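You operate a simulated robot arm through the tools that you are given. There is no shell and no other tool.

You are at the controls of a simulated two-armed robot. One attempt, no reset.

Task
Wipe the wet glue off the clamped pot's break, release the pot and stand it on the turntable.
Fine: sponge stick back in its cup; switch the extractor off once the glue is gone.
Where things are to end (x, y in the base frame): small orange pot within 25 mm of [610, -30].

It is judged by the outcome, as a careful person would: the job done as asked, and still so three seconds after it is handed in. It fails if anything else is knocked over, pushed out of place, dropped, spilled or broken.

Robot
Two 7-joint arms with fingered hands on one trunk that stands fixed in place. Base frame: the origin is at the foot of the trunk, x ahead of it, y to its left, z up; the work surface is at about z = 740. Lengths are in mm, angles in rad, forces in N, time in s.
The left shoulder is at [200, 135, 920], the right one opposite. Each reaches about 885 mm from its shoulder. Payload 4 kg a hand.
The tool frame of a hand sits at the grasp point between the pads (the TCP): z along the fingers, y along the line on which they close. The tips reach 25 mm beyond it. The gripper opens to 88 mm; its body begins 29 mm behind the TCP. The gripper is a hand of 4 fingers: y runs from the thumb to the fingers, the wrist lies at [-13, -106, -174] in the tool frame.
Orientation is that of the tool frame in the base frame, as a unit quaternion [x, y, z, w]. With the fingers straight down and the wrist toward the robot, the tool's x, y and z point along [0, 1, 0], [1, 0, 0] and [0, 0, -1] of the base frame.

Tools
- The arms move only by the tool step_arm. It takes "left_series", "right_series" or both (then of equal length, played together; a hand with none holds still); each is a list of rows, each an object of numbers (a shift or turn left out is 0): "x", "y", "z": the shift along the base's x, y, z in units of 40 mm (1.0 is 40 mm); "rx", "ry", "rz": the turn, a rotation vector about the base's x, y, z in units of 4 degrees (1.0 is 4 degrees). In form: [{"x": .., "y": .., "z": .., "rx": .., "ry": .., "rz": ..}, ...]. A call has 1 to 20 rows; each row shifts and turns the commanded pose from where the row before left it. A call with a number of a shift or a turn outside -1 to 1 is refused whole. A row lasts 0.2 s, in which the tool goes at most 50 mm and 0.15 rad; a call with a longer step from one row to the next is refused whole. Where a pose cannot be reached the arm comes as near as it can. A force on the tool above 40 N (or 10 N above the force at the start of the call, whichever is more), or a blocked arm, ends the call early, and 0.2 s more pass. In this call time passes only in rows, and 0.2 s behind the last. The reply holds the time, the measured pose of the TCP, the force on the tool along the base axes, the opening and the grip force, in the units named above and with some noise, with the torque about the TCP (base axes, N m) and any sound that the robot's microphone picked up.
- Cameras (640 x 400 px; columns grow to the right, rows downward): "scene" is now at [138.3, 13.2, 1522.2]; the picture's right is [0.15, -0.99, 0.00], its down [-0.70, -0.11, -0.70] and it looks along [0.70, 0.11, -0.71] (base axes); focal length 312 px, centre (320, 200). "left" rides on the left gripper at [-64, -83, -98] in its tool frame; the picture's right is [-0.62, -0.37, 0.69], its down [0.71, -0.63, 0.30] and it looks along [0.32, 0.68, 0.65] (tool axes); focal length 265 px, centre (320, 200). "right" rides on the right gripper at [64, -83, -98] in its tool frame; the picture's right is [-0.62, 0.37, -0.69], its down [-0.71, -0.63, 0.30] and it looks along [-0.32, 0.68, 0.65] (tool axes); focal length 265 px, centre (320, 200). There is no depth. A picture from a camera that has moved, and an enlarged one, comes with that camera's place and axes in the base frame and with its lens.
- snapshot(camera): a new picture of that camera. The clock stands still meanwhile.
- slide_trunk(by): slides the trunk up (or, below 0, down) by that many mm; the arms and the scene camera ride with it, the base frame stays. It gives what a move gives, with no picture.
- curl_fingers(index, middle, ring, thumb_bend, thumb_turn, hand): sets how far each is bent, from 0 (flat) to 1 (curled in); at 0.3 the hand is open as for a grip, at 0.7 the pads meet at the TCP. One left out holds its place. A second passes; each finger stops where it meets its share of the squeeze, and holds until it gets a number again. It is the only way to open and close the hand. It gives what a move gives, with no picture; readings hold the bend of each and the force on the fingers (four entries, about 0 where the hand has none), thumb and palm. thumb_turn goes from beside the hand (0) to across from the fingers (1), as for a grip.
- head_to(pan, tilt): turns the head with the scene camera to pan (to the left, within 1.693 rad either way) and tilt (down, from -0.506 to 1.204), counted from straight ahead of the robot. It gives what a move gives.
- inspect(camera, box): a new picture of the part [left, top, right, bottom] of that camera's present view, enlarged. The clock stands still meanwhile.
- finish_job(): hands the job in; it is judged then, once.

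Places have to be worked out from the pictures, the camera data and where the tool is seen. Open the grippers and draw the arms clear of the work before you hand the job in, unless the task says otherwise.

The tools are called after "Call:" as a command line: name --argument value ..., lists and objects as JSON in quotes. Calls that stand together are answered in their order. step_arm: Moves the arms, as the interface text tells. Its arguments: {"type":"object","properties":{"left_series":{"type":"array","items":{"type":"object","properties":{"x":{"type":"number"},"y":{"type":"number"},"z":{"type":"number"},"rx":{"type":"number"},"ry":{"type":"number"},"rz":{"type":"number"}}}},"right_series":{"type":"array","items":{"type":"object","properties":{"x":{"type":"number"},"y":{"type":"number"},"z":{"type":"number"},"rx":{"type":"number"},"ry":{"type":"number"},"rz":{"type":"number"}}}}},"required":[]} The other tools are called the same way: slide_trunk (by) moves the trunk up or down; curl_fingers (index, middle, ring, thumb_bend, thumb_turn, hand) moves the fingers one by one; head_to (pan, tilt) turns the head that bears the scene camera; snapshot (camera) takes a picture; inspect (camera, box) takes an enlarged picture of a part of a camera's view; finish_job () hands the job in.

At the start:

```text
clock: 0.0
left_ee_pos: [494.1, 341.8, 1174.9]
left_tool_rot: [0.706, 0.708, 0.0, 0.0]
left_contact_force: [0.1, -0.9, -0.2]
left_ft_torque: [0.01, -0.02, 0.0]
left_opening: 87.7
left_grip_force: 0.0
left_shape: jaw
left_bend: [0.3, 0.3, 0.3, 0.3, 0.98]
left_finger forces: [0.1, 0.1, 0.0, 0.0, 0.1, 0.0]
right_ee_pos: [663.4, -27.0, 1190.6]
right_tool_rot: [0.707, 0.707, 0.0, 0.0]
right_contact_force: [-0.2, -0.4, 0.5]
right_ft_torque: [-0.01, 0.03, 0.01]
right_opening: 87.6
right_grip_force: 0.1
right_shape: jaw
right_bend: [0.3, 0.3, 0.3, 0.3, 0.98]
right_finger forces: [0.0, 0.0, 0.0, 0.0, 0.0, 0.0]
trunk travel left (down, up): [-525.0, 245.0]
head pan, tilt (commanded): [0.155, 0.789]
```

scene: 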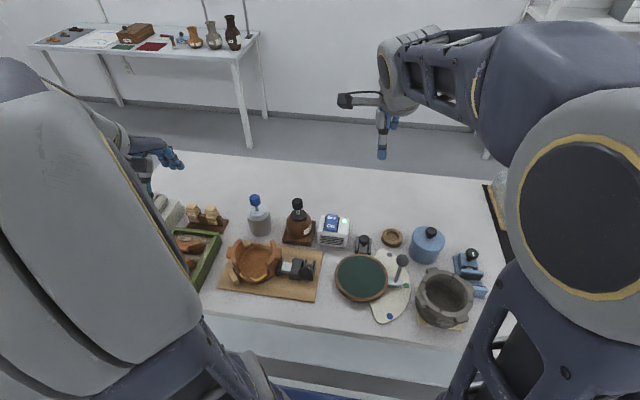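
right: 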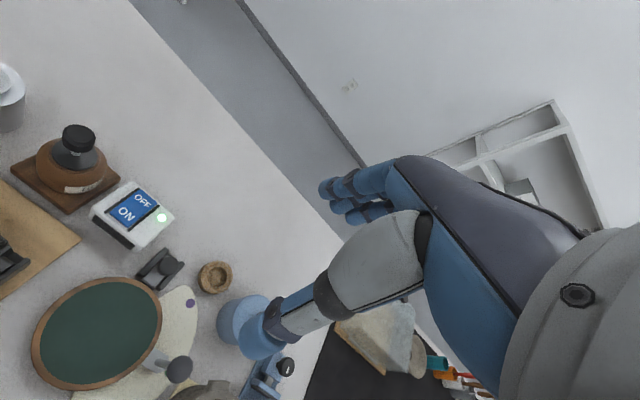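
left: 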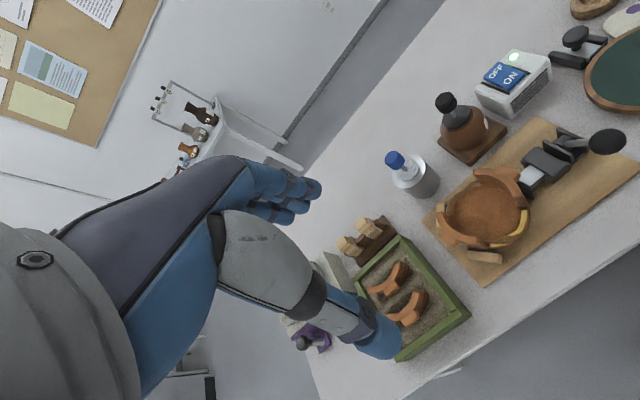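

The pictures show the pot in a clamp on a wooden board, a turntable (green top), an extractor switch box and several cups. I'll take enlarged views first to work out what each thing is.

Call:
inspect --camera "scene" --box '[140, 180, 340, 305]'

Call:
inspect --camera "scene" --box '[310, 200, 510, 325]'

Call:
inspect --camera "left" --box '[280, 80, 640, 305]'

Call:
inspect --camera "left" --box '[260, 190, 500, 400]'

Call:
inspect --camera "right" --box '[0, 100, 320, 400]'

```text
3.20 times, centred on (240, 242) of scene
camera zoom: at [138.3, 13.2, 1522.2], right [0.15, -0.99, 0.0], down [-0.7, -0.11, -0.7], along [0.7, 0.11, -0.71], focal length 997 px, centre (576, 64)
```

zoom: 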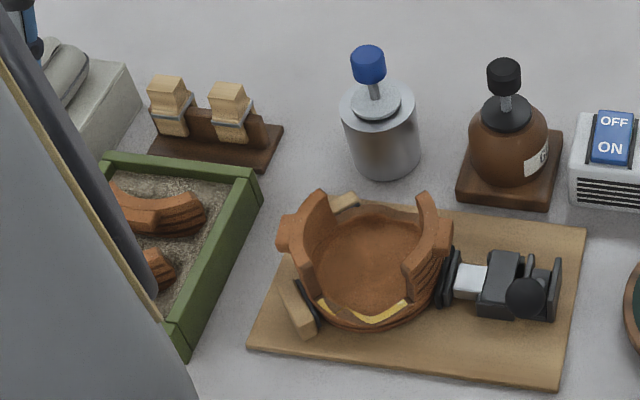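

```text
3.20 times, centred on (410, 262) of scene
camera zoom: at [138.3, 13.2, 1522.2], right [0.15, -0.99, 0.0], down [-0.7, -0.11, -0.7], along [0.7, 0.11, -0.71], focal length 997 px, centre (32, 0)
```

zoom: 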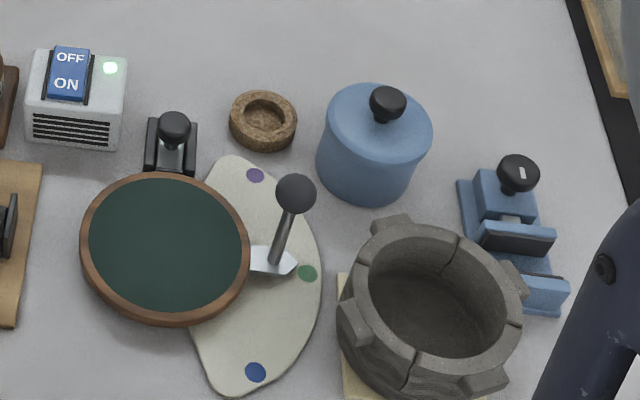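

```text
1.78 times, centred on (460, 192) of left
camera zoom: at [410.6, 278.2, 1275.2], right [-0.37, -0.62, -0.69], down [-0.63, 0.71, -0.3], along [0.68, 0.32, -0.65], focal length 472 px, centre (71, 213)
```

zoom: 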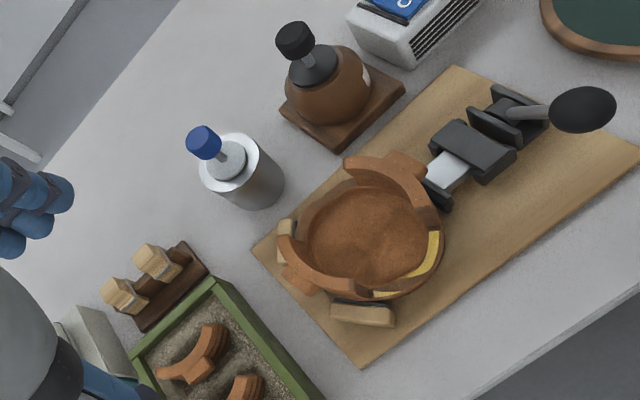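

```text
1.90 times, centred on (380, 295) of left
camera zoom: at [410.6, 278.2, 1275.2], right [-0.37, -0.62, -0.69], down [-0.63, 0.71, -0.3], along [0.68, 0.32, -0.65], focal length 506 px, centre (206, 19)
```

zoom: 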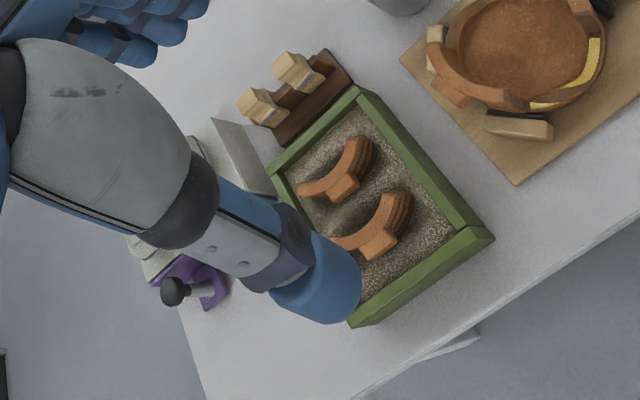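

```text
1.33 times, centred on (160, 250) of right
camera zoom: at [579.9, 37.5, 1290.3], right [0.37, -0.62, 0.69], down [-0.63, -0.71, -0.3], along [0.68, -0.32, -0.65], focal length 354 px, centre (533, 133)
```

zoom: 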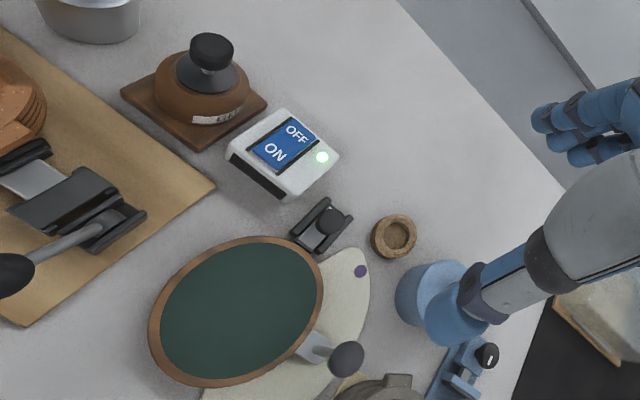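

The pot's glue looks yellow along the front break, and the blue-capped stick in the silver cup is probably the sponge stick. I'll zoom in tighter on the pot, clamp, cups and switch.

Call:
inspect --camera "scene" --box '[215, 230, 295, 290]'

Call:
inspect --camera "scene" --box '[260, 240, 340, 300]'

Call:
inspect --camera "scene" --box '[235, 185, 315, 245]'

Call:
inspect --camera "scene" --box '[305, 205, 425, 295]'

Call:
inspect --camera "left" --box '[420, 140, 560, 270]'

Call:
inspect --camera "left" --box '[500, 110, 640, 210]'

```text
6.67 times, centred on (255, 260) of scene
camera zoom: at [138.3, 13.2, 1522.2], right [0.15, -0.99, 0.0], down [-0.7, -0.11, -0.7], along [0.7, 0.11, -0.71], focal length 2076 px, centre (753, -200)
```

zoom: 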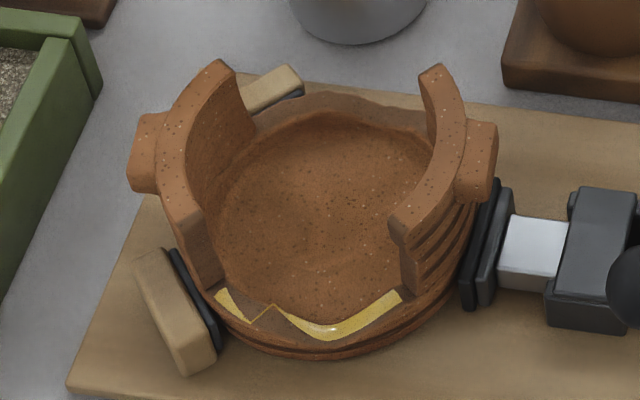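

```text
6.67 times, centred on (300, 270) of scene
camera zoom: at [138.3, 13.2, 1522.2], right [0.15, -0.99, 0.0], down [-0.7, -0.11, -0.7], along [0.7, 0.11, -0.71], focal length 2076 px, centre (453, -267)
```

zoom: 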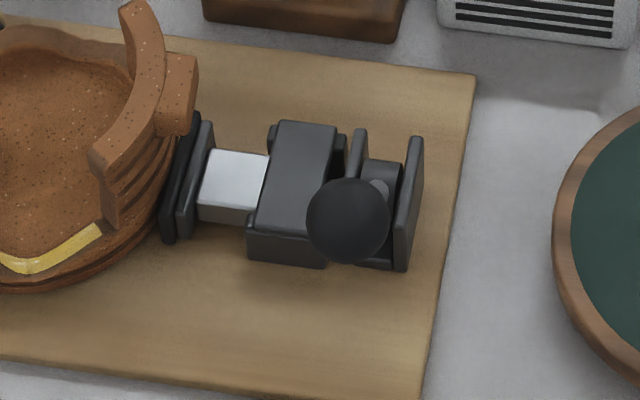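

```text
6.67 times, centred on (275, 215) of scene
camera zoom: at [138.3, 13.2, 1522.2], right [0.15, -0.99, 0.0], down [-0.7, -0.11, -0.7], along [0.7, 0.11, -0.71], focal length 2076 px, centre (620, 100)
```

zoom: 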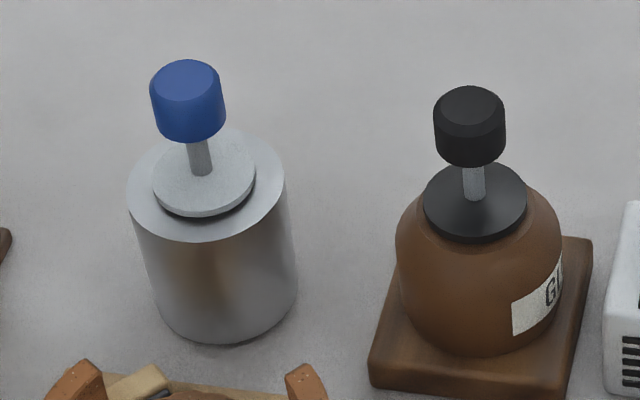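

```text
4.44 times, centred on (365, 250) of scene
camera zoom: at [138.3, 13.2, 1522.2], right [0.15, -0.99, 0.0], down [-0.7, -0.11, -0.7], along [0.7, 0.11, -0.71], focal length 1384 px, centre (120, -22)
```

zoom: 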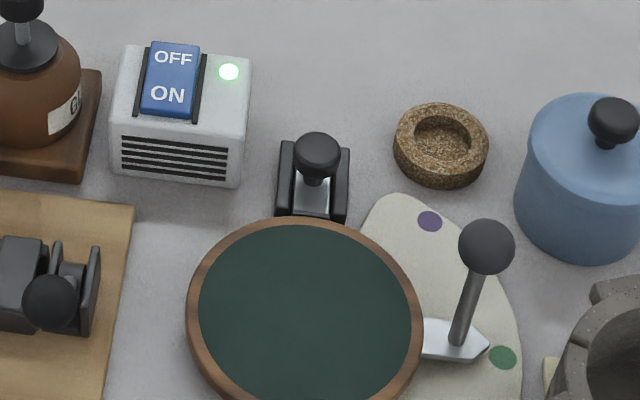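

```text
3.08 times, centred on (490, 205) of left
camera zoom: at [410.6, 278.2, 1275.2], right [-0.37, -0.62, -0.69], down [-0.63, 0.71, -0.3], along [0.68, 0.32, -0.65], focal length 817 px, centre (-203, 185)
```

zoom: 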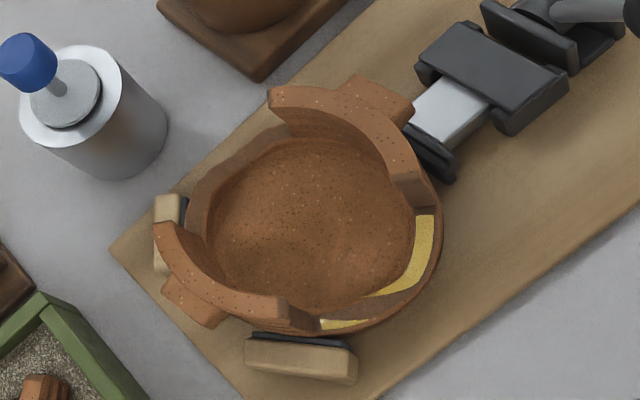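

```text
4.00 times, centred on (570, 160) of left
camera zoom: at [410.6, 278.2, 1275.2], right [-0.37, -0.62, -0.69], down [-0.63, 0.71, -0.3], along [0.68, 0.32, -0.65], focal length 1062 px, centre (-680, 360)
```

zoom: 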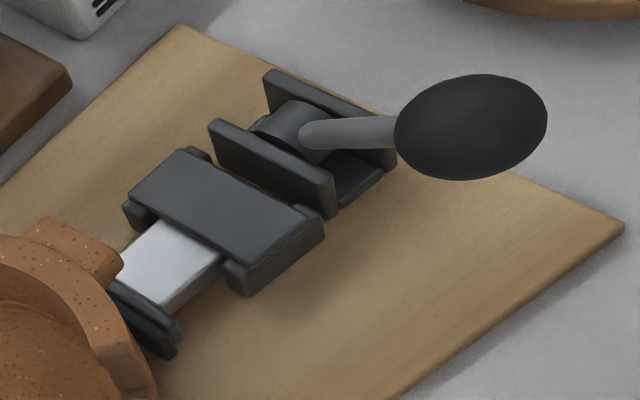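

The clamp works by a ball-ended lever on a cross axle, and the can with the blue handle and disc looks like the sponge stick's cup. I'll bring the left hand down slowly to a spot in front of the pot, well above everything, so its wrist camera gets a close look.

Call:
step_arm --left_series '[{"y": -0.34, "z": -0.85}, {"y": -0.34, "z": -0.85}, {"y": -0.34, "z": -0.85}, {"y": -0.34, "z": -0.85}, {"y": -0.34, "z": -0.85}, {"y": -0.34, "z": -0.85}, {"y": -0.34, "z": -0.85}, {"y": -0.34, "x": -0.2}]'

Call:
snapshot --camera "left"

Call:
snapshot --camera "scene"

```text
clock: 1.8
left_ee_pos: [528.1, 263.4, 951.3]
left_tool_rot: [0.707, 0.707, -0.001, 0.0]
left_contact_force: [0.8, -0.6, 1.0]
left_ft_torque: [0.0, -0.04, 0.02]
left_opening: 87.4
left_grip_force: 0.1
left_shape: jaw
left_bend: [0.3, 0.3, 0.3, 0.3, 0.98]
left_finger forces: [0.1, 0.0, 0.1, 0.0, 0.0, 0.0]
left hand out of reach, approached as far as the arm can: row 5, 6, 7, 8
right_ee_pos: [662.8, -28.0, 1191.2]
right_tool_rot: [0.707, 0.707, 0.0, 0.0]
right_contact_force: [0.2, -0.5, 0.2]
right_ft_torque: [-0.01, 0.03, 0.02]
right_opening: 87.8
right_grip_force: 0.0
right_shape: jaw
right_bend: [0.3, 0.3, 0.3, 0.3, 0.98]
right_finger forces: [0.0, 0.0, 0.0, 0.1, 0.0, 0.0]
trunk travel left (down, up): [-525.0, 245.0]
head pan, tilt (commanded): [0.155, 0.789]
```

```text
taken
camera left: at [444.8, 198.4, 1051.1], right [-0.37, -0.62, -0.69], down [-0.63, 0.71, -0.3], along [0.68, 0.32, -0.66], focal length 265 px, centre (320, 200)
```

left: 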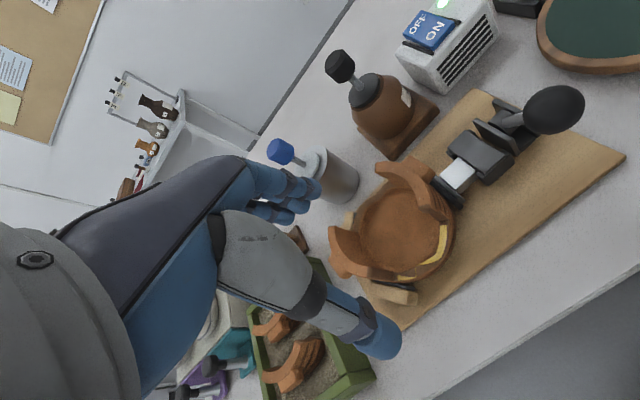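

```text
taken
camera scene: at [138.2, 13.2, 1522.2], right [0.15, -0.99, 0.0], down [-0.7, -0.11, -0.7], along [0.7, 0.11, -0.71], focal length 312 px, centre (320, 200)
```

scene: 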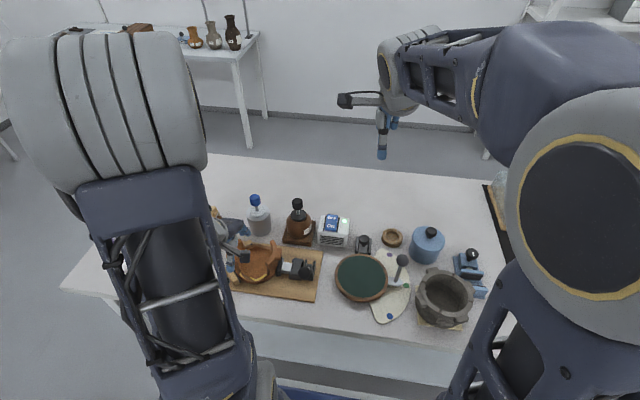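

The left arm is folded too tightly to get low this close in, so a lower trunk will help. I'll raise the left hand first, since the arms ride down with the trunk, and check where it ends up.

Call:
step_arm --left_series '[{"z": 0.9, "y": 0.2}, {"z": 0.9, "y": 0.2}, {"z": 0.9, "y": 0.2}, {"z": 0.9, "y": 0.2}, {"z": 0.9, "y": 0.2}, {"z": 0.9}, {"z": 0.9}]'

Call:
snapshot --camera "scene"

```text
clock: 3.4
left_ee_pos: [527.5, 303.2, 1204.0]
left_tool_rot: [0.707, 0.707, 0.001, 0.001]
left_contact_force: [-0.1, -0.4, -0.3]
left_ft_torque: [0.01, 0.02, 0.01]
left_opening: 87.4
left_grip_force: 0.1
left_shape: jaw
left_bend: [0.3, 0.3, 0.3, 0.3, 0.98]
left_finger forces: [0.1, 0.1, 0.1, 0.0, 0.0, 0.1]
right_ee_pos: [662.7, -27.1, 1191.4]
right_tool_rot: [0.707, 0.708, 0.0, 0.001]
right_contact_force: [0.4, -0.1, 0.0]
right_ft_torque: [0.05, -0.01, 0.01]
right_opening: 87.6
right_grip_force: 0.1
right_shape: jaw
right_bend: [0.3, 0.3, 0.3, 0.3, 0.98]
right_finger forces: [0.0, 0.0, 0.0, 0.0, 0.0, 0.0]
trunk travel left (down, up): [-525.0, 245.0]
head pan, tilt (commanded): [0.155, 0.789]
```

```text
taken
camera scene: at [138.4, 13.2, 1522.2], right [0.15, -0.99, 0.0], down [-0.7, -0.11, -0.7], along [0.7, 0.11, -0.71], focal length 312 px, centre (320, 200)
```

scene: 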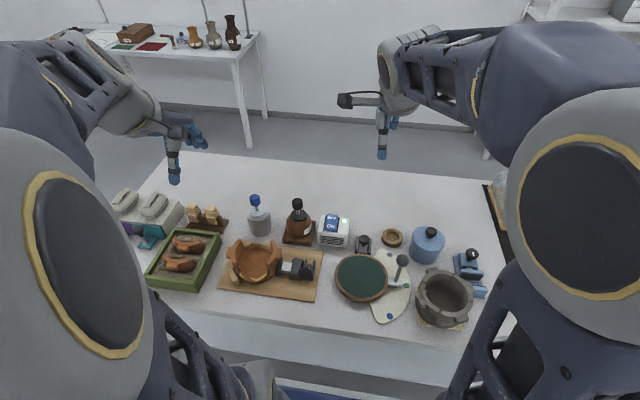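

Moves start from the measured pose, and both elbows are high above the table. I'll lower the trunk 250 mm, which brings both hands to about z = 945 with nothing that tall under them.

Call:
slide_trunk --by -250

Call:
snapshot --camera "scene"

Call:
snapshot --camera "left"

Call:
snapshot --camera "right"

```text
clock: 6.0
left_ee_pos: [527.9, 303.4, 953.1]
left_tool_rot: [0.707, 0.707, 0.0, -0.001]
left_contact_force: [0.3, 0.0, 0.3]
left_ft_torque: [0.0, 0.01, 0.02]
left_opening: 87.8
left_grip_force: 0.1
left_shape: jaw
left_bend: [0.3, 0.3, 0.3, 0.3, 0.98]
left_finger forces: [0.0, 0.0, 0.1, 0.1, 0.0, 0.1]
right_ee_pos: [662.9, -28.8, 939.9]
right_tool_rot: [0.707, 0.707, 0.0, 0.0]
right_contact_force: [-0.1, 0.3, -0.2]
right_ft_torque: [0.0, -0.02, -0.03]
right_opening: 87.6
right_grip_force: 0.0
right_shape: jaw
right_bend: [0.3, 0.3, 0.3, 0.3, 0.98]
right_finger forces: [0.0, 0.1, 0.1, 0.1, 0.1, 0.0]
trunk travel left (down, up): [-275.0, 495.0]
head pan, tilt (commanded): [0.155, 0.789]
```

```text
taken
camera scene: at [138.2, 13.2, 1272.3], right [0.15, -0.99, 0.0], down [-0.7, -0.11, -0.7], along [0.7, 0.11, -0.71], focal length 312 px, centre (320, 200)
```

scene: 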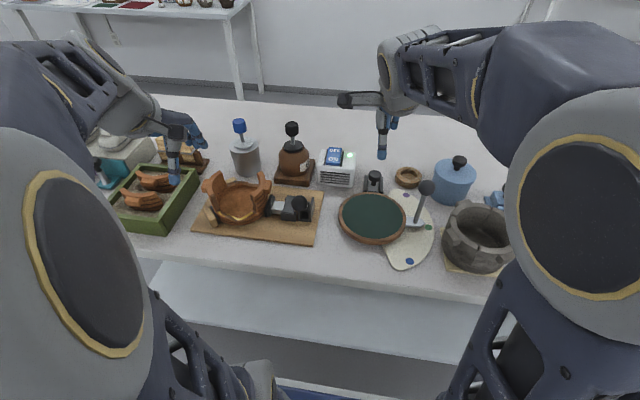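

```text
taken
camera left: at [444.7, 238.9, 1052.9], right [-0.37, -0.62, -0.69], down [-0.63, 0.71, -0.3], along [0.68, 0.32, -0.65], focal length 265 px, centre (320, 200)
```

left: 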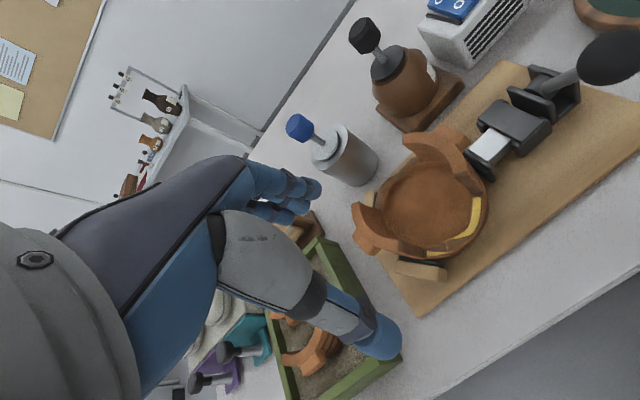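

```text
taken
camera right: at [579.9, 37.5, 1040.3], right [0.37, -0.62, 0.69], down [-0.63, -0.71, -0.3], along [0.68, -0.32, -0.65], focal length 265 px, centre (320, 200)
```

right: 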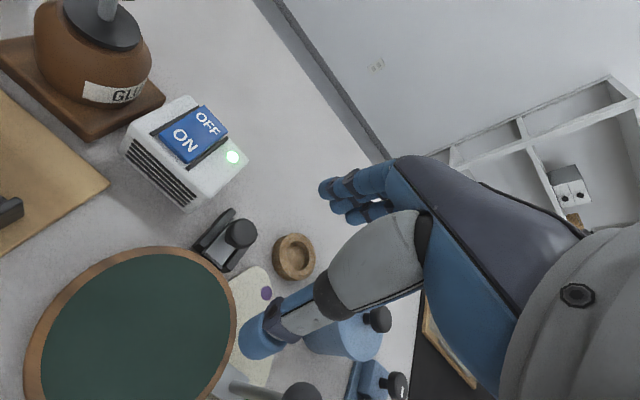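

Having dropped the camera 250 mm, I can triangulate against the earlier pictures. I'll take enlarged views of the same things from here.

Call:
inspect --camera "scene" --box '[190, 160, 290, 240]'

Call:
inspect --camera "scene" --box '[250, 175, 350, 255]'

Call:
inspect --camera "scene" --box '[210, 110, 320, 190]'

Call:
inspect --camera "scene" --box '[310, 130, 450, 280]'

Call:
inspect --camera "left" --box '[470, 20, 640, 140]'

Call:
inspect --camera "left" --box '[340, 120, 500, 290]'

Call:
inspect --camera "left" --box '[270, 100, 390, 200]'

Call:
inspect --camera "right" --box '[110, 80, 270, 220]'

```text
5.00 times, centred on (240, 200) of scene
camera zoom: at [138.2, 13.2, 1272.3], right [0.15, -0.99, 0.0], down [-0.7, -0.11, -0.7], along [0.7, 0.11, -0.71], focal length 1557 px, centre (720, 200)
```

zoom: 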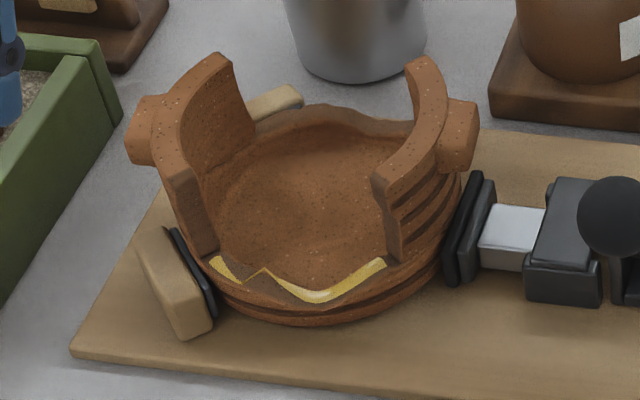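

```text
5.00 times, centred on (300, 215) of scene
camera zoom: at [138.2, 13.2, 1272.3], right [0.15, -0.99, 0.0], down [-0.7, -0.11, -0.7], along [0.7, 0.11, -0.71], focal length 1557 px, centre (420, 125)
```

zoom: 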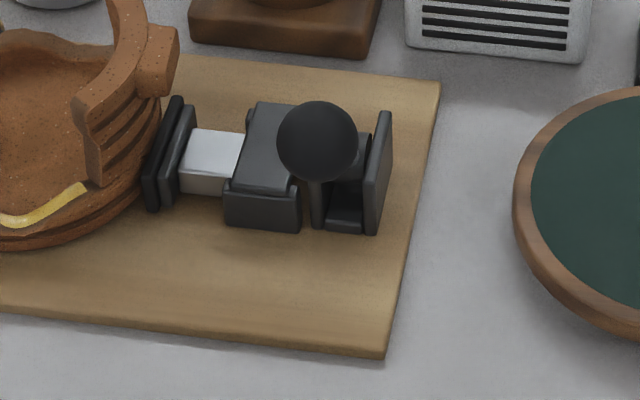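

```text
5.00 times, centred on (265, 150) of scene
camera zoom: at [138.2, 13.2, 1272.3], right [0.15, -0.99, 0.0], down [-0.7, -0.11, -0.7], along [0.7, 0.11, -0.71], focal length 1557 px, centre (595, 450)
```

zoom: 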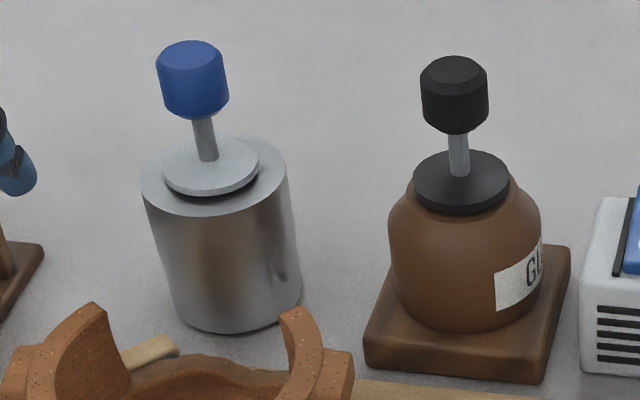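

```text
2.67 times, centred on (380, 205) of scene
camera zoom: at [138.2, 13.2, 1272.3], right [0.15, -0.99, 0.0], down [-0.7, -0.11, -0.7], along [0.7, 0.11, -0.71], focal length 831 px, centre (160, 187)
```

zoom: 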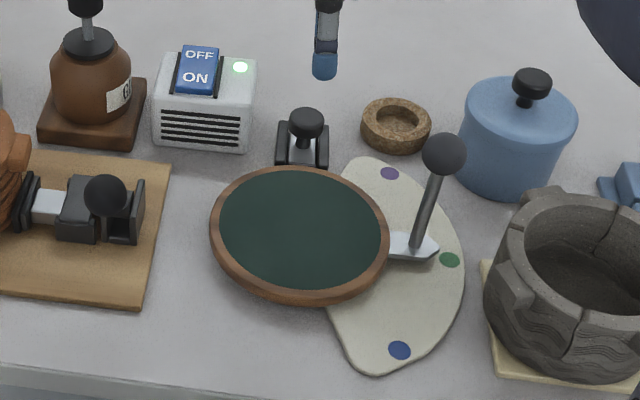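

```text
3.33 times, centred on (555, 80) of left
camera zoom: at [444.7, 238.9, 1052.9], right [-0.37, -0.62, -0.69], down [-0.63, 0.71, -0.3], along [0.68, 0.32, -0.65], focal length 885 px, centre (-463, 600)
```

zoom: 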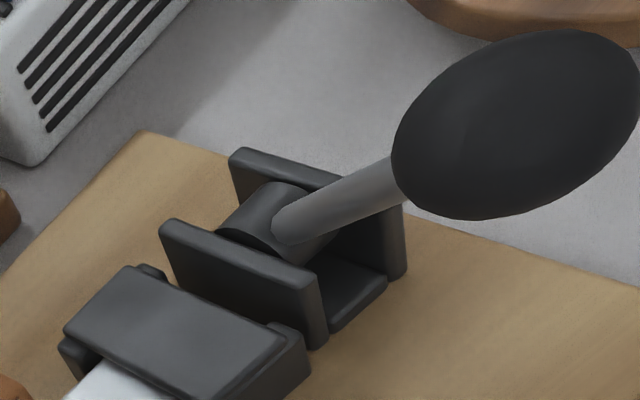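

```text
2.35 times, centred on (420, 205) of left
camera zoom: at [444.7, 238.9, 1052.9], right [-0.37, -0.62, -0.69], down [-0.63, 0.71, -0.3], along [0.68, 0.32, -0.65], focal length 624 px, centre (85, 188)
```

zoom: 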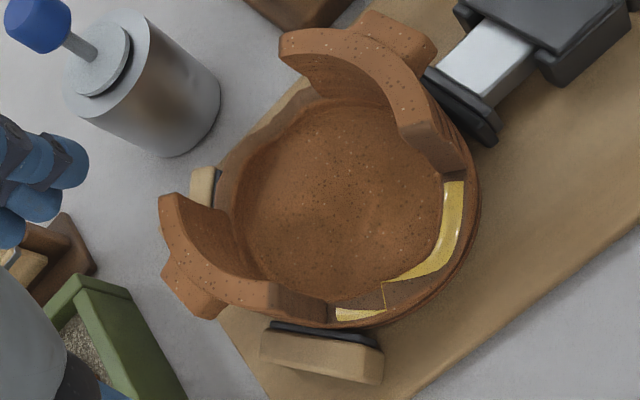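

```text
4.00 times, centred on (330, 150) of left
camera zoom: at [444.7, 238.9, 1052.9], right [-0.37, -0.62, -0.69], down [-0.63, 0.71, -0.3], along [0.68, 0.32, -0.65], focal length 1062 px, centre (280, 400)
```

zoom: 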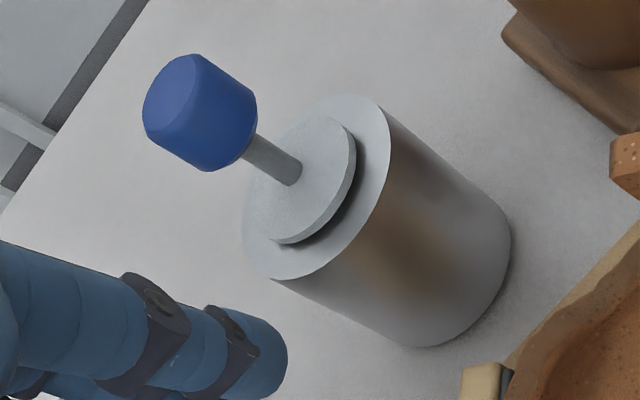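

```text
2.86 times, centred on (190, 150) of right
camera zoom: at [579.9, 37.5, 1040.3], right [0.37, -0.62, 0.69], down [-0.63, -0.71, -0.3], along [0.68, -0.32, -0.65], focal length 758 px, centre (691, 343)
```

zoom: 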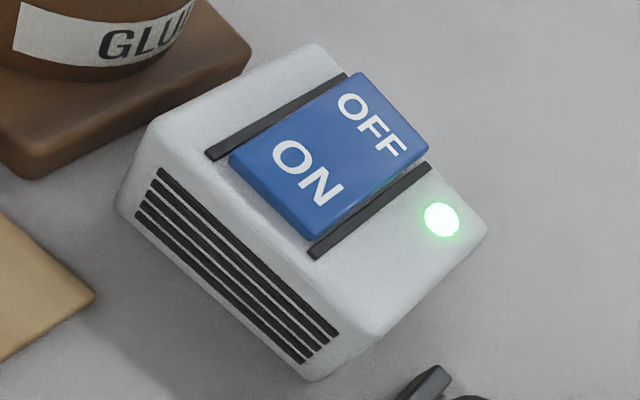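

Triangulating gives roughly: stick handle (747, 302, 872), clamp lever ball (545, 117, 842) on an axle near (598, 114, 782), glue near (555, 225–301, 765–778), turntable top at (607, -30, 765). I need a sharper view of the break and of the neighbouring clamps, to see how a lever looks when released.

Call:
inspect --camera "left" --box '[415, 180, 485, 265]'

Call:
inspect --camera "scene" --box '[195, 195, 255, 235]'

Call:
inspect --camera "scene" --box '[70, 120, 210, 240]'

Call:
inspect --camera "left" --box '[150, 280, 350, 400]'

Call:
inspect --camera "right" --box '[180, 190, 420, 400]'

```text
4.71 times, centred on (450, 222) of left
camera zoom: at [444.7, 238.9, 1052.9], right [-0.37, -0.62, -0.69], down [-0.63, 0.71, -0.3], along [0.68, 0.32, -0.65], focal length 1249 px, centre (-292, 94)
```

zoom: 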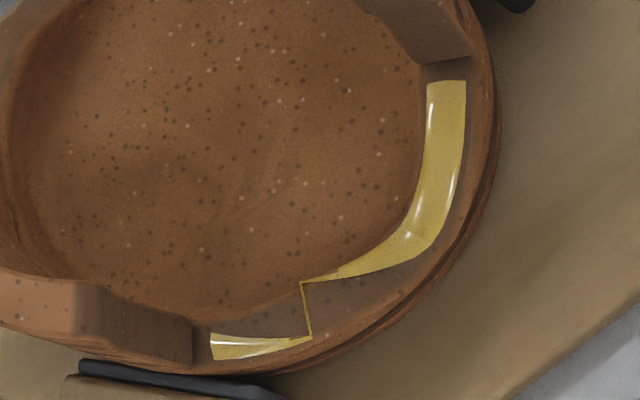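

```text
10.00 times, centred on (225, 215) of scene
camera zoom: at [138.2, 13.2, 1272.3], right [0.15, -0.99, 0.0], down [-0.7, -0.11, -0.7], along [0.7, 0.11, -0.71], focal length 3115 px, centre (1270, 50)
```

zoom: 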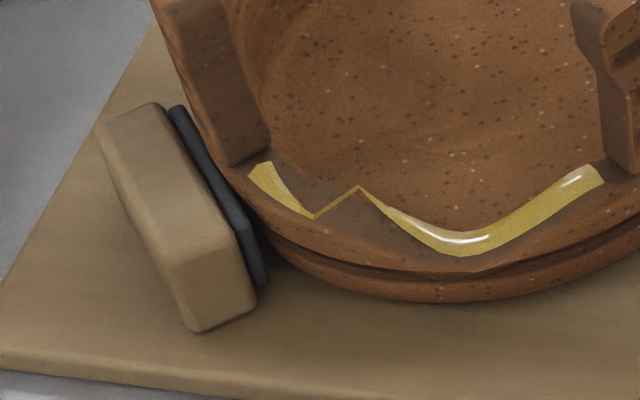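

```text
3.33 times, centred on (140, 180) of scene
camera zoom: at [138.2, 13.2, 1272.3], right [0.15, -0.99, 0.0], down [-0.7, -0.11, -0.7], along [0.7, 0.11, -0.71], focal length 1038 px, centre (920, 267)
```

zoom: 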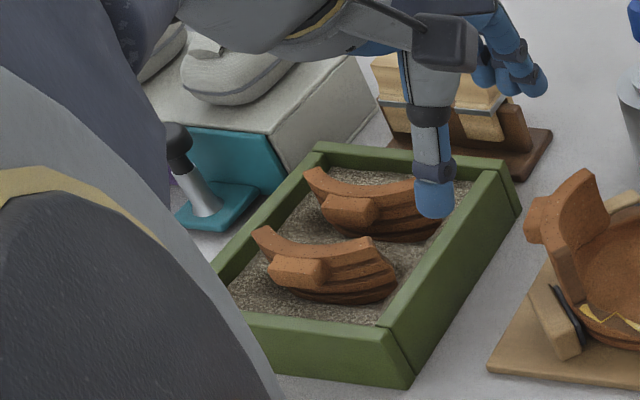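

```text
3.20 times, centred on (250, 340) of left
camera zoom: at [444.7, 238.9, 1052.9], right [-0.37, -0.62, -0.69], down [-0.63, 0.71, -0.3], along [0.68, 0.32, -0.65], focal length 849 px, centre (544, -248)
```

zoom: 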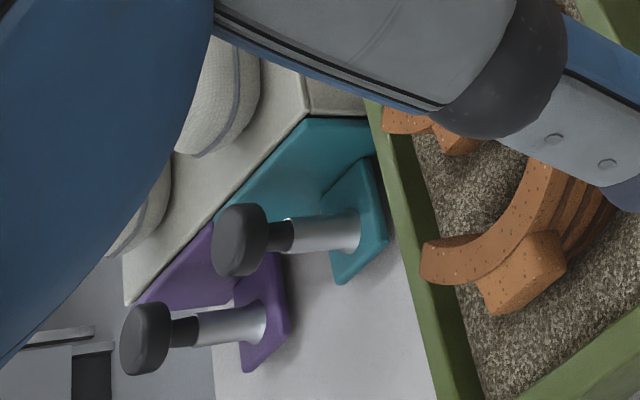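

```text
1.90 times, centred on (300, 295) of right
camera zoom: at [579.9, 37.5, 1040.3], right [0.37, -0.62, 0.69], down [-0.63, -0.71, -0.3], along [0.68, -0.32, -0.65], focal length 506 px, centre (358, 19)
```

zoom: 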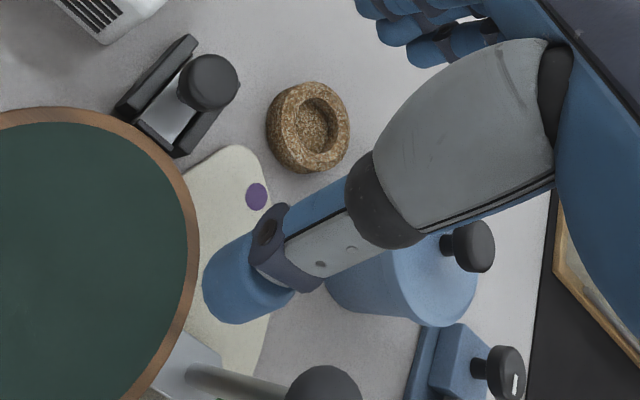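

The break is a ~10 mm wide ledge with glue along an arc from about (557, 299, 775), dipping to (552, 254, 765), to (566, 227, 775). I'll take the left hand across above the blue stick handle, staying at z ≈ 953.

Call:
step_arm --left_series '[{"x": 0.9}, {"x": 0.9}, {"x": 0.9}, {"x": 0.9}, {"x": 0.9}, {"x": 0.9}, {"x": 0.08}]'

Call:
snapshot --camera "left"

Call:
snapshot --camera "scene"

Call:
snapshot --camera "right"

```text
clock: 7.6
left_ee_pos: [747.2, 303.1, 953.5]
left_tool_rot: [0.707, 0.707, 0.001, 0.0]
left_contact_force: [-0.6, -0.4, 0.7]
left_ft_torque: [0.02, -0.02, -0.02]
left_opening: 87.6
left_grip_force: 0.1
left_shape: jaw
left_bend: [0.3, 0.3, 0.3, 0.3, 0.98]
left_finger forces: [0.0, 0.1, 0.0, 0.1, 0.0, 0.0]
right_ee_pos: [662.7, -27.2, 941.3]
right_tool_rot: [0.707, 0.707, 0.0, 0.0]
right_contact_force: [-0.4, -0.2, 0.1]
right_ft_torque: [0.0, -0.06, 0.02]
right_opening: 87.5
right_grip_force: 0.0
right_shape: jaw
right_bend: [0.3, 0.3, 0.3, 0.3, 0.98]
right_finger forces: [0.1, 0.0, 0.0, 0.0, 0.0, 0.1]
trunk travel left (down, up): [-275.0, 495.0]
head pan, tilt (commanded): [0.155, 0.789]
```

```text
taken
camera left: at [663.9, 239.0, 1053.4], right [-0.37, -0.62, -0.69], down [-0.63, 0.71, -0.3], along [0.68, 0.32, -0.65], focal length 265 px, centre (320, 200)
```

left: 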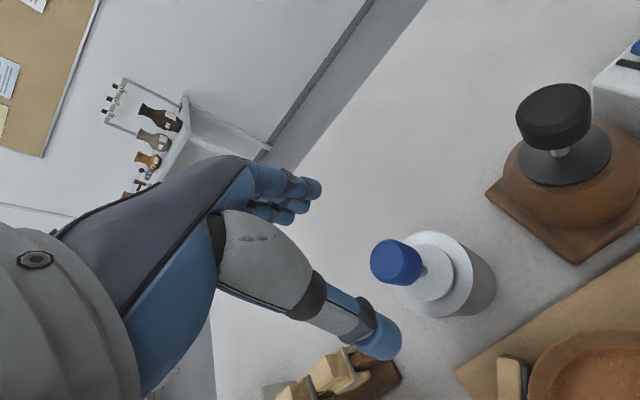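

```text
taken
camera scene: at [138.2, 13.2, 1272.2], right [0.15, -0.99, 0.0], down [-0.7, -0.11, -0.7], along [0.7, 0.11, -0.71], focal length 312 px, centre (320, 200)
```

scene: 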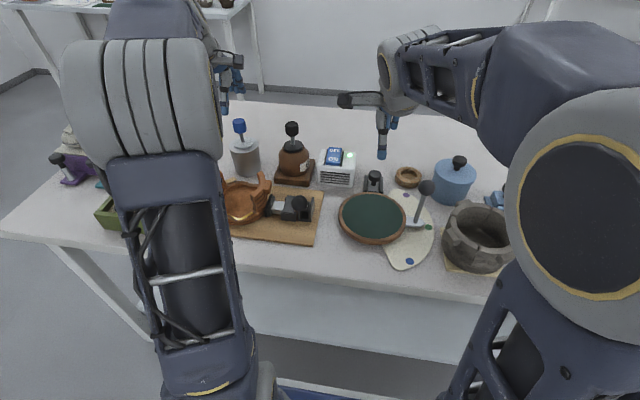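

```text
taken
camera right: at [579.9, 37.5, 1040.3], right [0.37, -0.62, 0.69], down [-0.63, -0.71, -0.3], along [0.68, -0.32, -0.65], focal length 265 px, centre (320, 200)
```

right: 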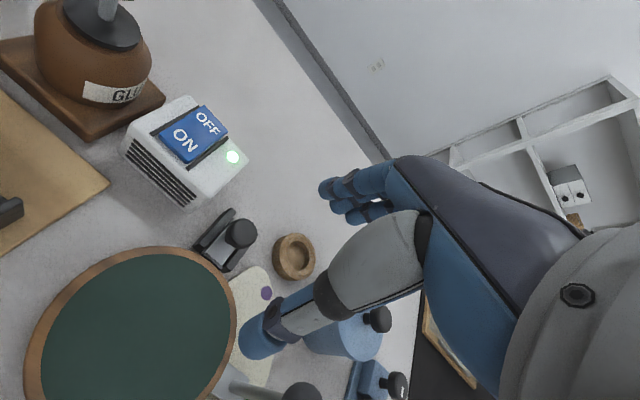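

The handle sits right under the TCP at about (747.5, 301, 872). I'll descend to z ≈ 874, which keeps the tips above the cup's disc (831) and the palm above the handle top.

Call:
step_arm --left_series '[{"z": -0.65, "y": -0.03}, {"z": -0.65}, {"z": -0.65}]'

Call:
inspect --camera "left" --box '[200, 130, 520, 370]'

Call:
inspect --camera "scene" --box '[190, 80, 290, 190]'

```text
clock: 8.4
left_ee_pos: [747.7, 302.1, 874.9]
left_tool_rot: [0.707, 0.707, 0.0, 0.0]
left_contact_force: [-0.6, 1.0, 0.1]
left_ft_torque: [0.01, 0.0, 0.02]
left_opening: 87.5
left_grip_force: 0.1
left_shape: jaw
left_bend: [0.3, 0.3, 0.3, 0.3, 0.98]
left_finger forces: [0.1, 0.0, 0.0, 0.0, 0.1, 0.1]
right_ee_pos: [662.8, -27.7, 939.4]
right_tool_rot: [0.707, 0.707, 0.0, 0.0]
right_contact_force: [-0.2, -0.2, 0.2]
right_ft_torque: [0.01, -0.02, 0.02]
right_opening: 87.6
right_grip_force: 0.1
right_shape: jaw
right_bend: [0.3, 0.3, 0.3, 0.3, 0.98]
right_finger forces: [0.0, 0.0, 0.0, 0.0, 0.1, 0.0]
trunk travel left (down, up): [-275.0, 495.0]
head pan, tilt (commanded): [0.155, 0.789]
```

```text
1.67 times, centred on (360, 250) of left
camera zoom: at [663.8, 237.5, 974.6], right [-0.37, -0.62, -0.69], down [-0.63, 0.71, -0.3], along [0.68, 0.32, -0.65], focal length 442 px, centre (253, 117)
```

zoom: 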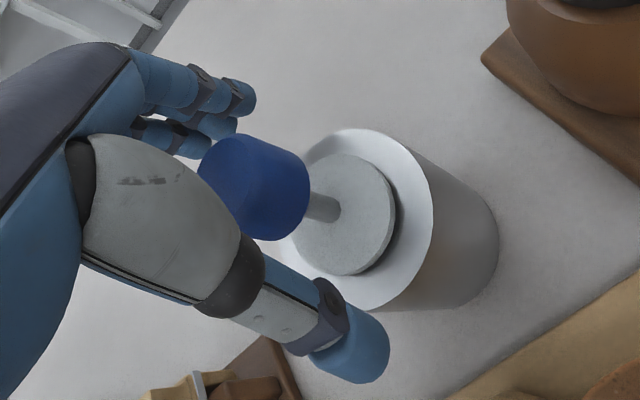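

```text
3.64 times, centred on (240, 135) of scene
camera zoom: at [138.2, 13.2, 1272.3], right [0.15, -0.99, 0.0], down [-0.7, -0.11, -0.7], along [0.7, 0.11, -0.71], focal length 1133 px, centre (611, 436)
```

zoom: 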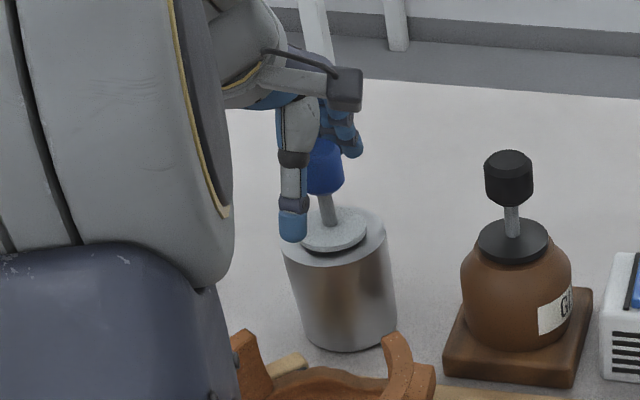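

Handle sits about 2–3 mm toward -y of the TCP. I'll nudge the hand over and close the thumb and fingers on it.

Call:
step_arm --left_series '[{"y": -0.06}]'

Call:
curl_fingers --hand "left" --index 0.7 --middle 0.7 --ring 0.7 --thumb_bend 0.7

Call:
inspect --camera "left" --box '[200, 130, 520, 370]'

```text
clock: 8.8
left_ee_pos: [747.7, 299.1, 876.0]
left_tool_rot: [0.706, 0.708, -0.001, 0.001]
left_contact_force: [0.4, 0.0, 0.4]
left_ft_torque: [0.05, 0.01, 0.01]
left_opening: 87.9
left_grip_force: 0.1
left_shape: jaw
left_bend: [0.3, 0.3, 0.3, 0.3, 0.98]
left_finger forces: [0.0, 0.1, 0.0, 0.1, 0.0, 0.0]
right_ee_pos: [662.5, -27.7, 940.6]
right_tool_rot: [0.708, 0.707, 0.0, 0.001]
right_contact_force: [-0.1, -0.2, 0.0]
right_ft_torque: [-0.02, 0.03, -0.01]
right_opening: 87.4
right_grip_force: 0.0
right_shape: jaw
right_bend: [0.3, 0.3, 0.3, 0.3, 0.98]
right_finger forces: [0.0, 0.0, 0.1, 0.0, 0.0, 0.0]
trunk travel left (down, up): [-275.0, 495.0]
head pan, tilt (commanded): [0.155, 0.789]
```

```text
clock: 9.8
left_ee_pos: [747.2, 300.0, 876.7]
left_tool_rot: [0.707, 0.707, 0.001, 0.0]
left_contact_force: [0.7, -0.1, 0.3]
left_ft_torque: [0.0, 0.01, -0.03]
left_opening: 18.4
left_grip_force: 7.9
left_shape: fingers
left_bend: [0.62, 0.66, 0.7, 0.61, 0.97]
left_finger forces: [4.8, 2.6, 0.1, 0.1, 8.1, 0.1]
right_ee_pos: [662.7, -27.7, 940.1]
right_tool_rot: [0.707, 0.707, 0.0, 0.0]
right_contact_force: [-0.1, -0.9, -0.9]
right_ft_torque: [-0.04, -0.02, 0.02]
right_opening: 87.7
right_grip_force: 0.0
right_shape: jaw
right_bend: [0.3, 0.3, 0.3, 0.3, 0.98]
right_finger forces: [0.0, 0.1, 0.0, 0.0, 0.1, 0.0]
trunk travel left (down, up): [-275.0, 495.0]
head pan, tilt (commanded): [0.155, 0.789]
```

```text
1.67 times, centred on (360, 250) of left
camera zoom: at [663.7, 235.2, 975.0], right [-0.37, -0.62, -0.69], down [-0.63, 0.71, -0.3], along [0.68, 0.32, -0.65], focal length 442 px, centre (253, 117)
```

zoom: 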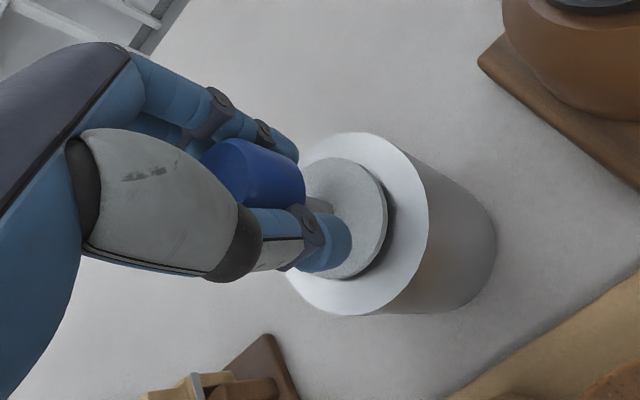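

The index, middle and thumb hold the handle with about 8 N. I'll lift gently to draw the sponge clear of the cup.

Call:
step_arm --left_series '[{"z": 0.3}, {"z": 0.5}, {"z": 0.6}, {"z": 0.6}, {"z": 0.6}, {"z": 0.6}]'

Call:
snapshot --camera "left"

Call:
inspect --camera "scene" --box '[190, 50, 310, 190]'

```text
clock: 11.2
left_ee_pos: [747.0, 300.1, 1003.4]
left_tool_rot: [0.707, 0.708, 0.0, 0.0]
left_contact_force: [0.6, 0.8, 0.5]
left_ft_torque: [0.01, 0.02, 0.03]
left_opening: 18.2
left_grip_force: 7.1
left_shape: fingers
left_bend: [0.62, 0.67, 0.7, 0.61, 0.97]
left_finger forces: [4.8, 2.5, 0.0, 0.1, 8.0, 0.0]
right_ee_pos: [663.5, -27.7, 940.1]
right_tool_rot: [0.707, 0.707, 0.0, 0.0]
right_contact_force: [0.2, -0.1, -0.4]
right_ft_torque: [0.03, 0.02, 0.01]
right_opening: 87.8
right_grip_force: 0.1
right_shape: jaw
right_bend: [0.3, 0.3, 0.3, 0.3, 0.98]
right_finger forces: [0.0, 0.0, 0.0, 0.1, 0.1, 0.0]
trunk travel left (down, up): [-275.0, 495.0]
head pan, tilt (commanded): [0.155, 0.789]
```

```text
taken
camera left: at [664.5, 235.2, 1102.4], right [-0.37, -0.62, -0.69], down [-0.63, 0.71, -0.3], along [0.68, 0.32, -0.65], focal length 265 px, centre (320, 200)
```

left: 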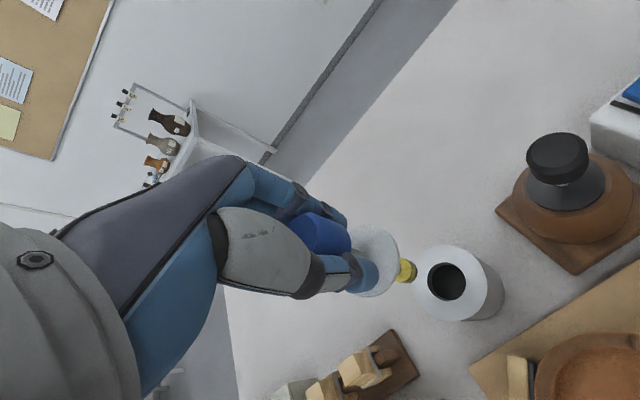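

```text
2.86 times, centred on (250, 120) of scene
camera zoom: at [138.3, 13.2, 1272.2], right [0.15, -0.99, 0.0], down [-0.7, -0.11, -0.7], along [0.7, 0.11, -0.71], focal length 890 px, centre (520, 429)
```

zoom: 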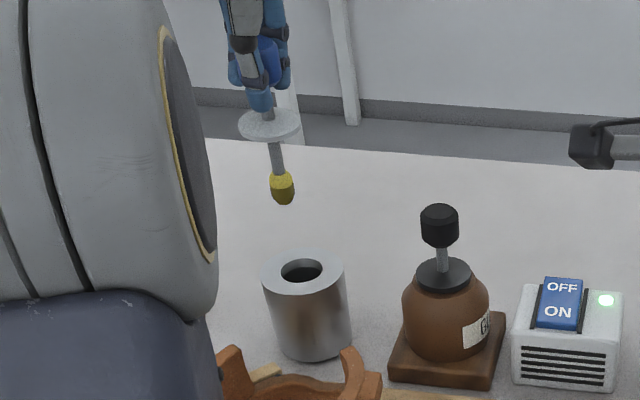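

The stick is free: a yellow sponge about 20 mm across, with its tip about 120 mm below the TCP and offset by roughly (+4, +3). I'll carry it over the left end of the break with the tip still well above the pot.

Call:
step_arm --left_series '[{"x": -0.7}, {"x": -0.9}, {"x": -0.9}, {"x": -0.9}, {"x": -0.9}, {"x": -0.6, "y": -0.15}, {"z": -0.6}, {"z": -0.6}, {"z": -0.6}]'

Call:
snapshot --camera "left"

Call:
snapshot --camera "scene"

Call:
snapshot --camera "right"

```text
clock: 13.2
left_ee_pos: [550.6, 294.1, 931.3]
left_tool_rot: [0.707, 0.708, 0.0, 0.0]
left_contact_force: [-0.2, -0.6, -0.6]
left_ft_torque: [0.02, 0.01, -0.01]
left_opening: 17.4
left_grip_force: 7.1
left_shape: fingers
left_bend: [0.62, 0.67, 0.7, 0.61, 0.97]
left_finger forces: [4.7, 2.4, 0.0, 0.0, 7.6, 0.1]
right_ee_pos: [662.6, -28.3, 940.6]
right_tool_rot: [0.707, 0.707, 0.0, 0.0]
right_contact_force: [0.1, 0.5, -0.4]
right_ft_torque: [0.0, 0.01, -0.01]
right_opening: 87.7
right_grip_force: 0.1
right_shape: jaw
right_bend: [0.3, 0.3, 0.3, 0.3, 0.98]
right_finger forces: [0.0, 0.0, 0.0, 0.1, 0.1, 0.1]
trunk travel left (down, up): [-275.0, 495.0]
head pan, tilt (commanded): [0.155, 0.789]
```

```text
taken
camera left: at [467.9, 229.5, 1030.2], right [-0.37, -0.62, -0.69], down [-0.63, 0.71, -0.3], along [0.68, 0.33, -0.65], focal length 265 px, centre (320, 200)
```

left: 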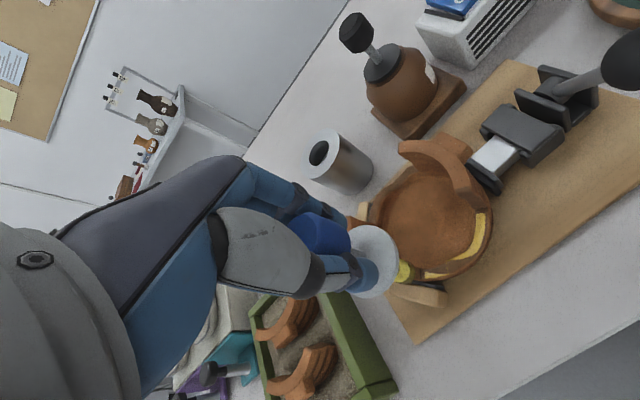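

```text
taken
camera scene: at [138.2, 13.2, 1272.3], right [0.15, -0.99, 0.0], down [-0.7, -0.11, -0.7], along [0.7, 0.11, -0.71], focal length 312 px, centre (320, 200)
```

scene: 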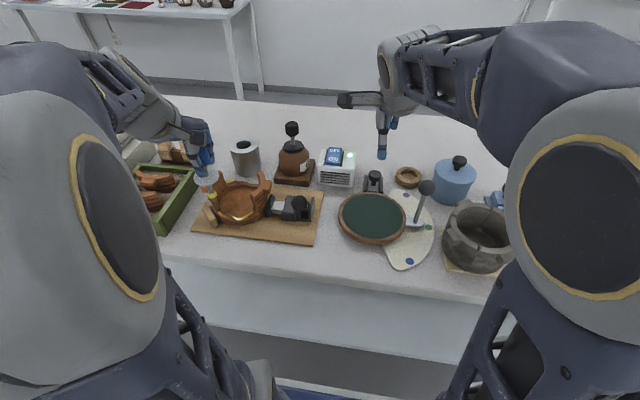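

```text
taken
camera right: at [579.9, 37.5, 1040.3], right [0.37, -0.62, 0.69], down [-0.63, -0.71, -0.3], along [0.68, -0.32, -0.65], focal length 265 px, centre (320, 200)
```

right: 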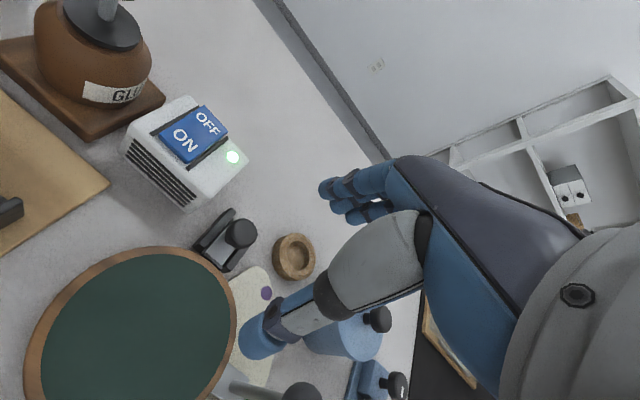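

Call:
inspect --camera "scene" --box '[180, 145, 280, 235]'

Call:
inspect --camera "left" --box '[350, 200, 510, 320]'

```text
4.44 times, centred on (230, 190) of scene
camera zoom: at [138.2, 13.2, 1272.3], right [0.15, -0.99, 0.0], down [-0.7, -0.11, -0.7], along [0.7, 0.11, -0.71], focal length 1384 px, centre (720, 244)
```

zoom: 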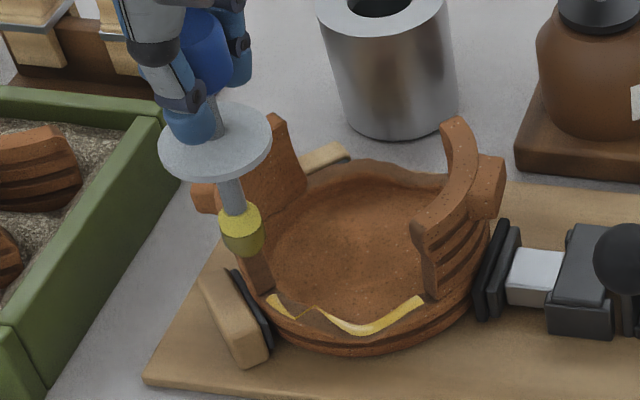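

```text
3.33 times, centred on (430, 260) of left
camera zoom: at [467.9, 229.5, 1030.2], right [-0.37, -0.62, -0.69], down [-0.63, 0.71, -0.3], along [0.68, 0.33, -0.65], focal length 885 px, centre (-47, 0)
```

zoom: 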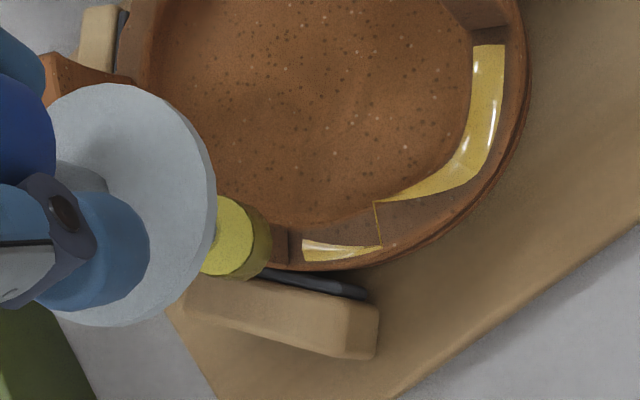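

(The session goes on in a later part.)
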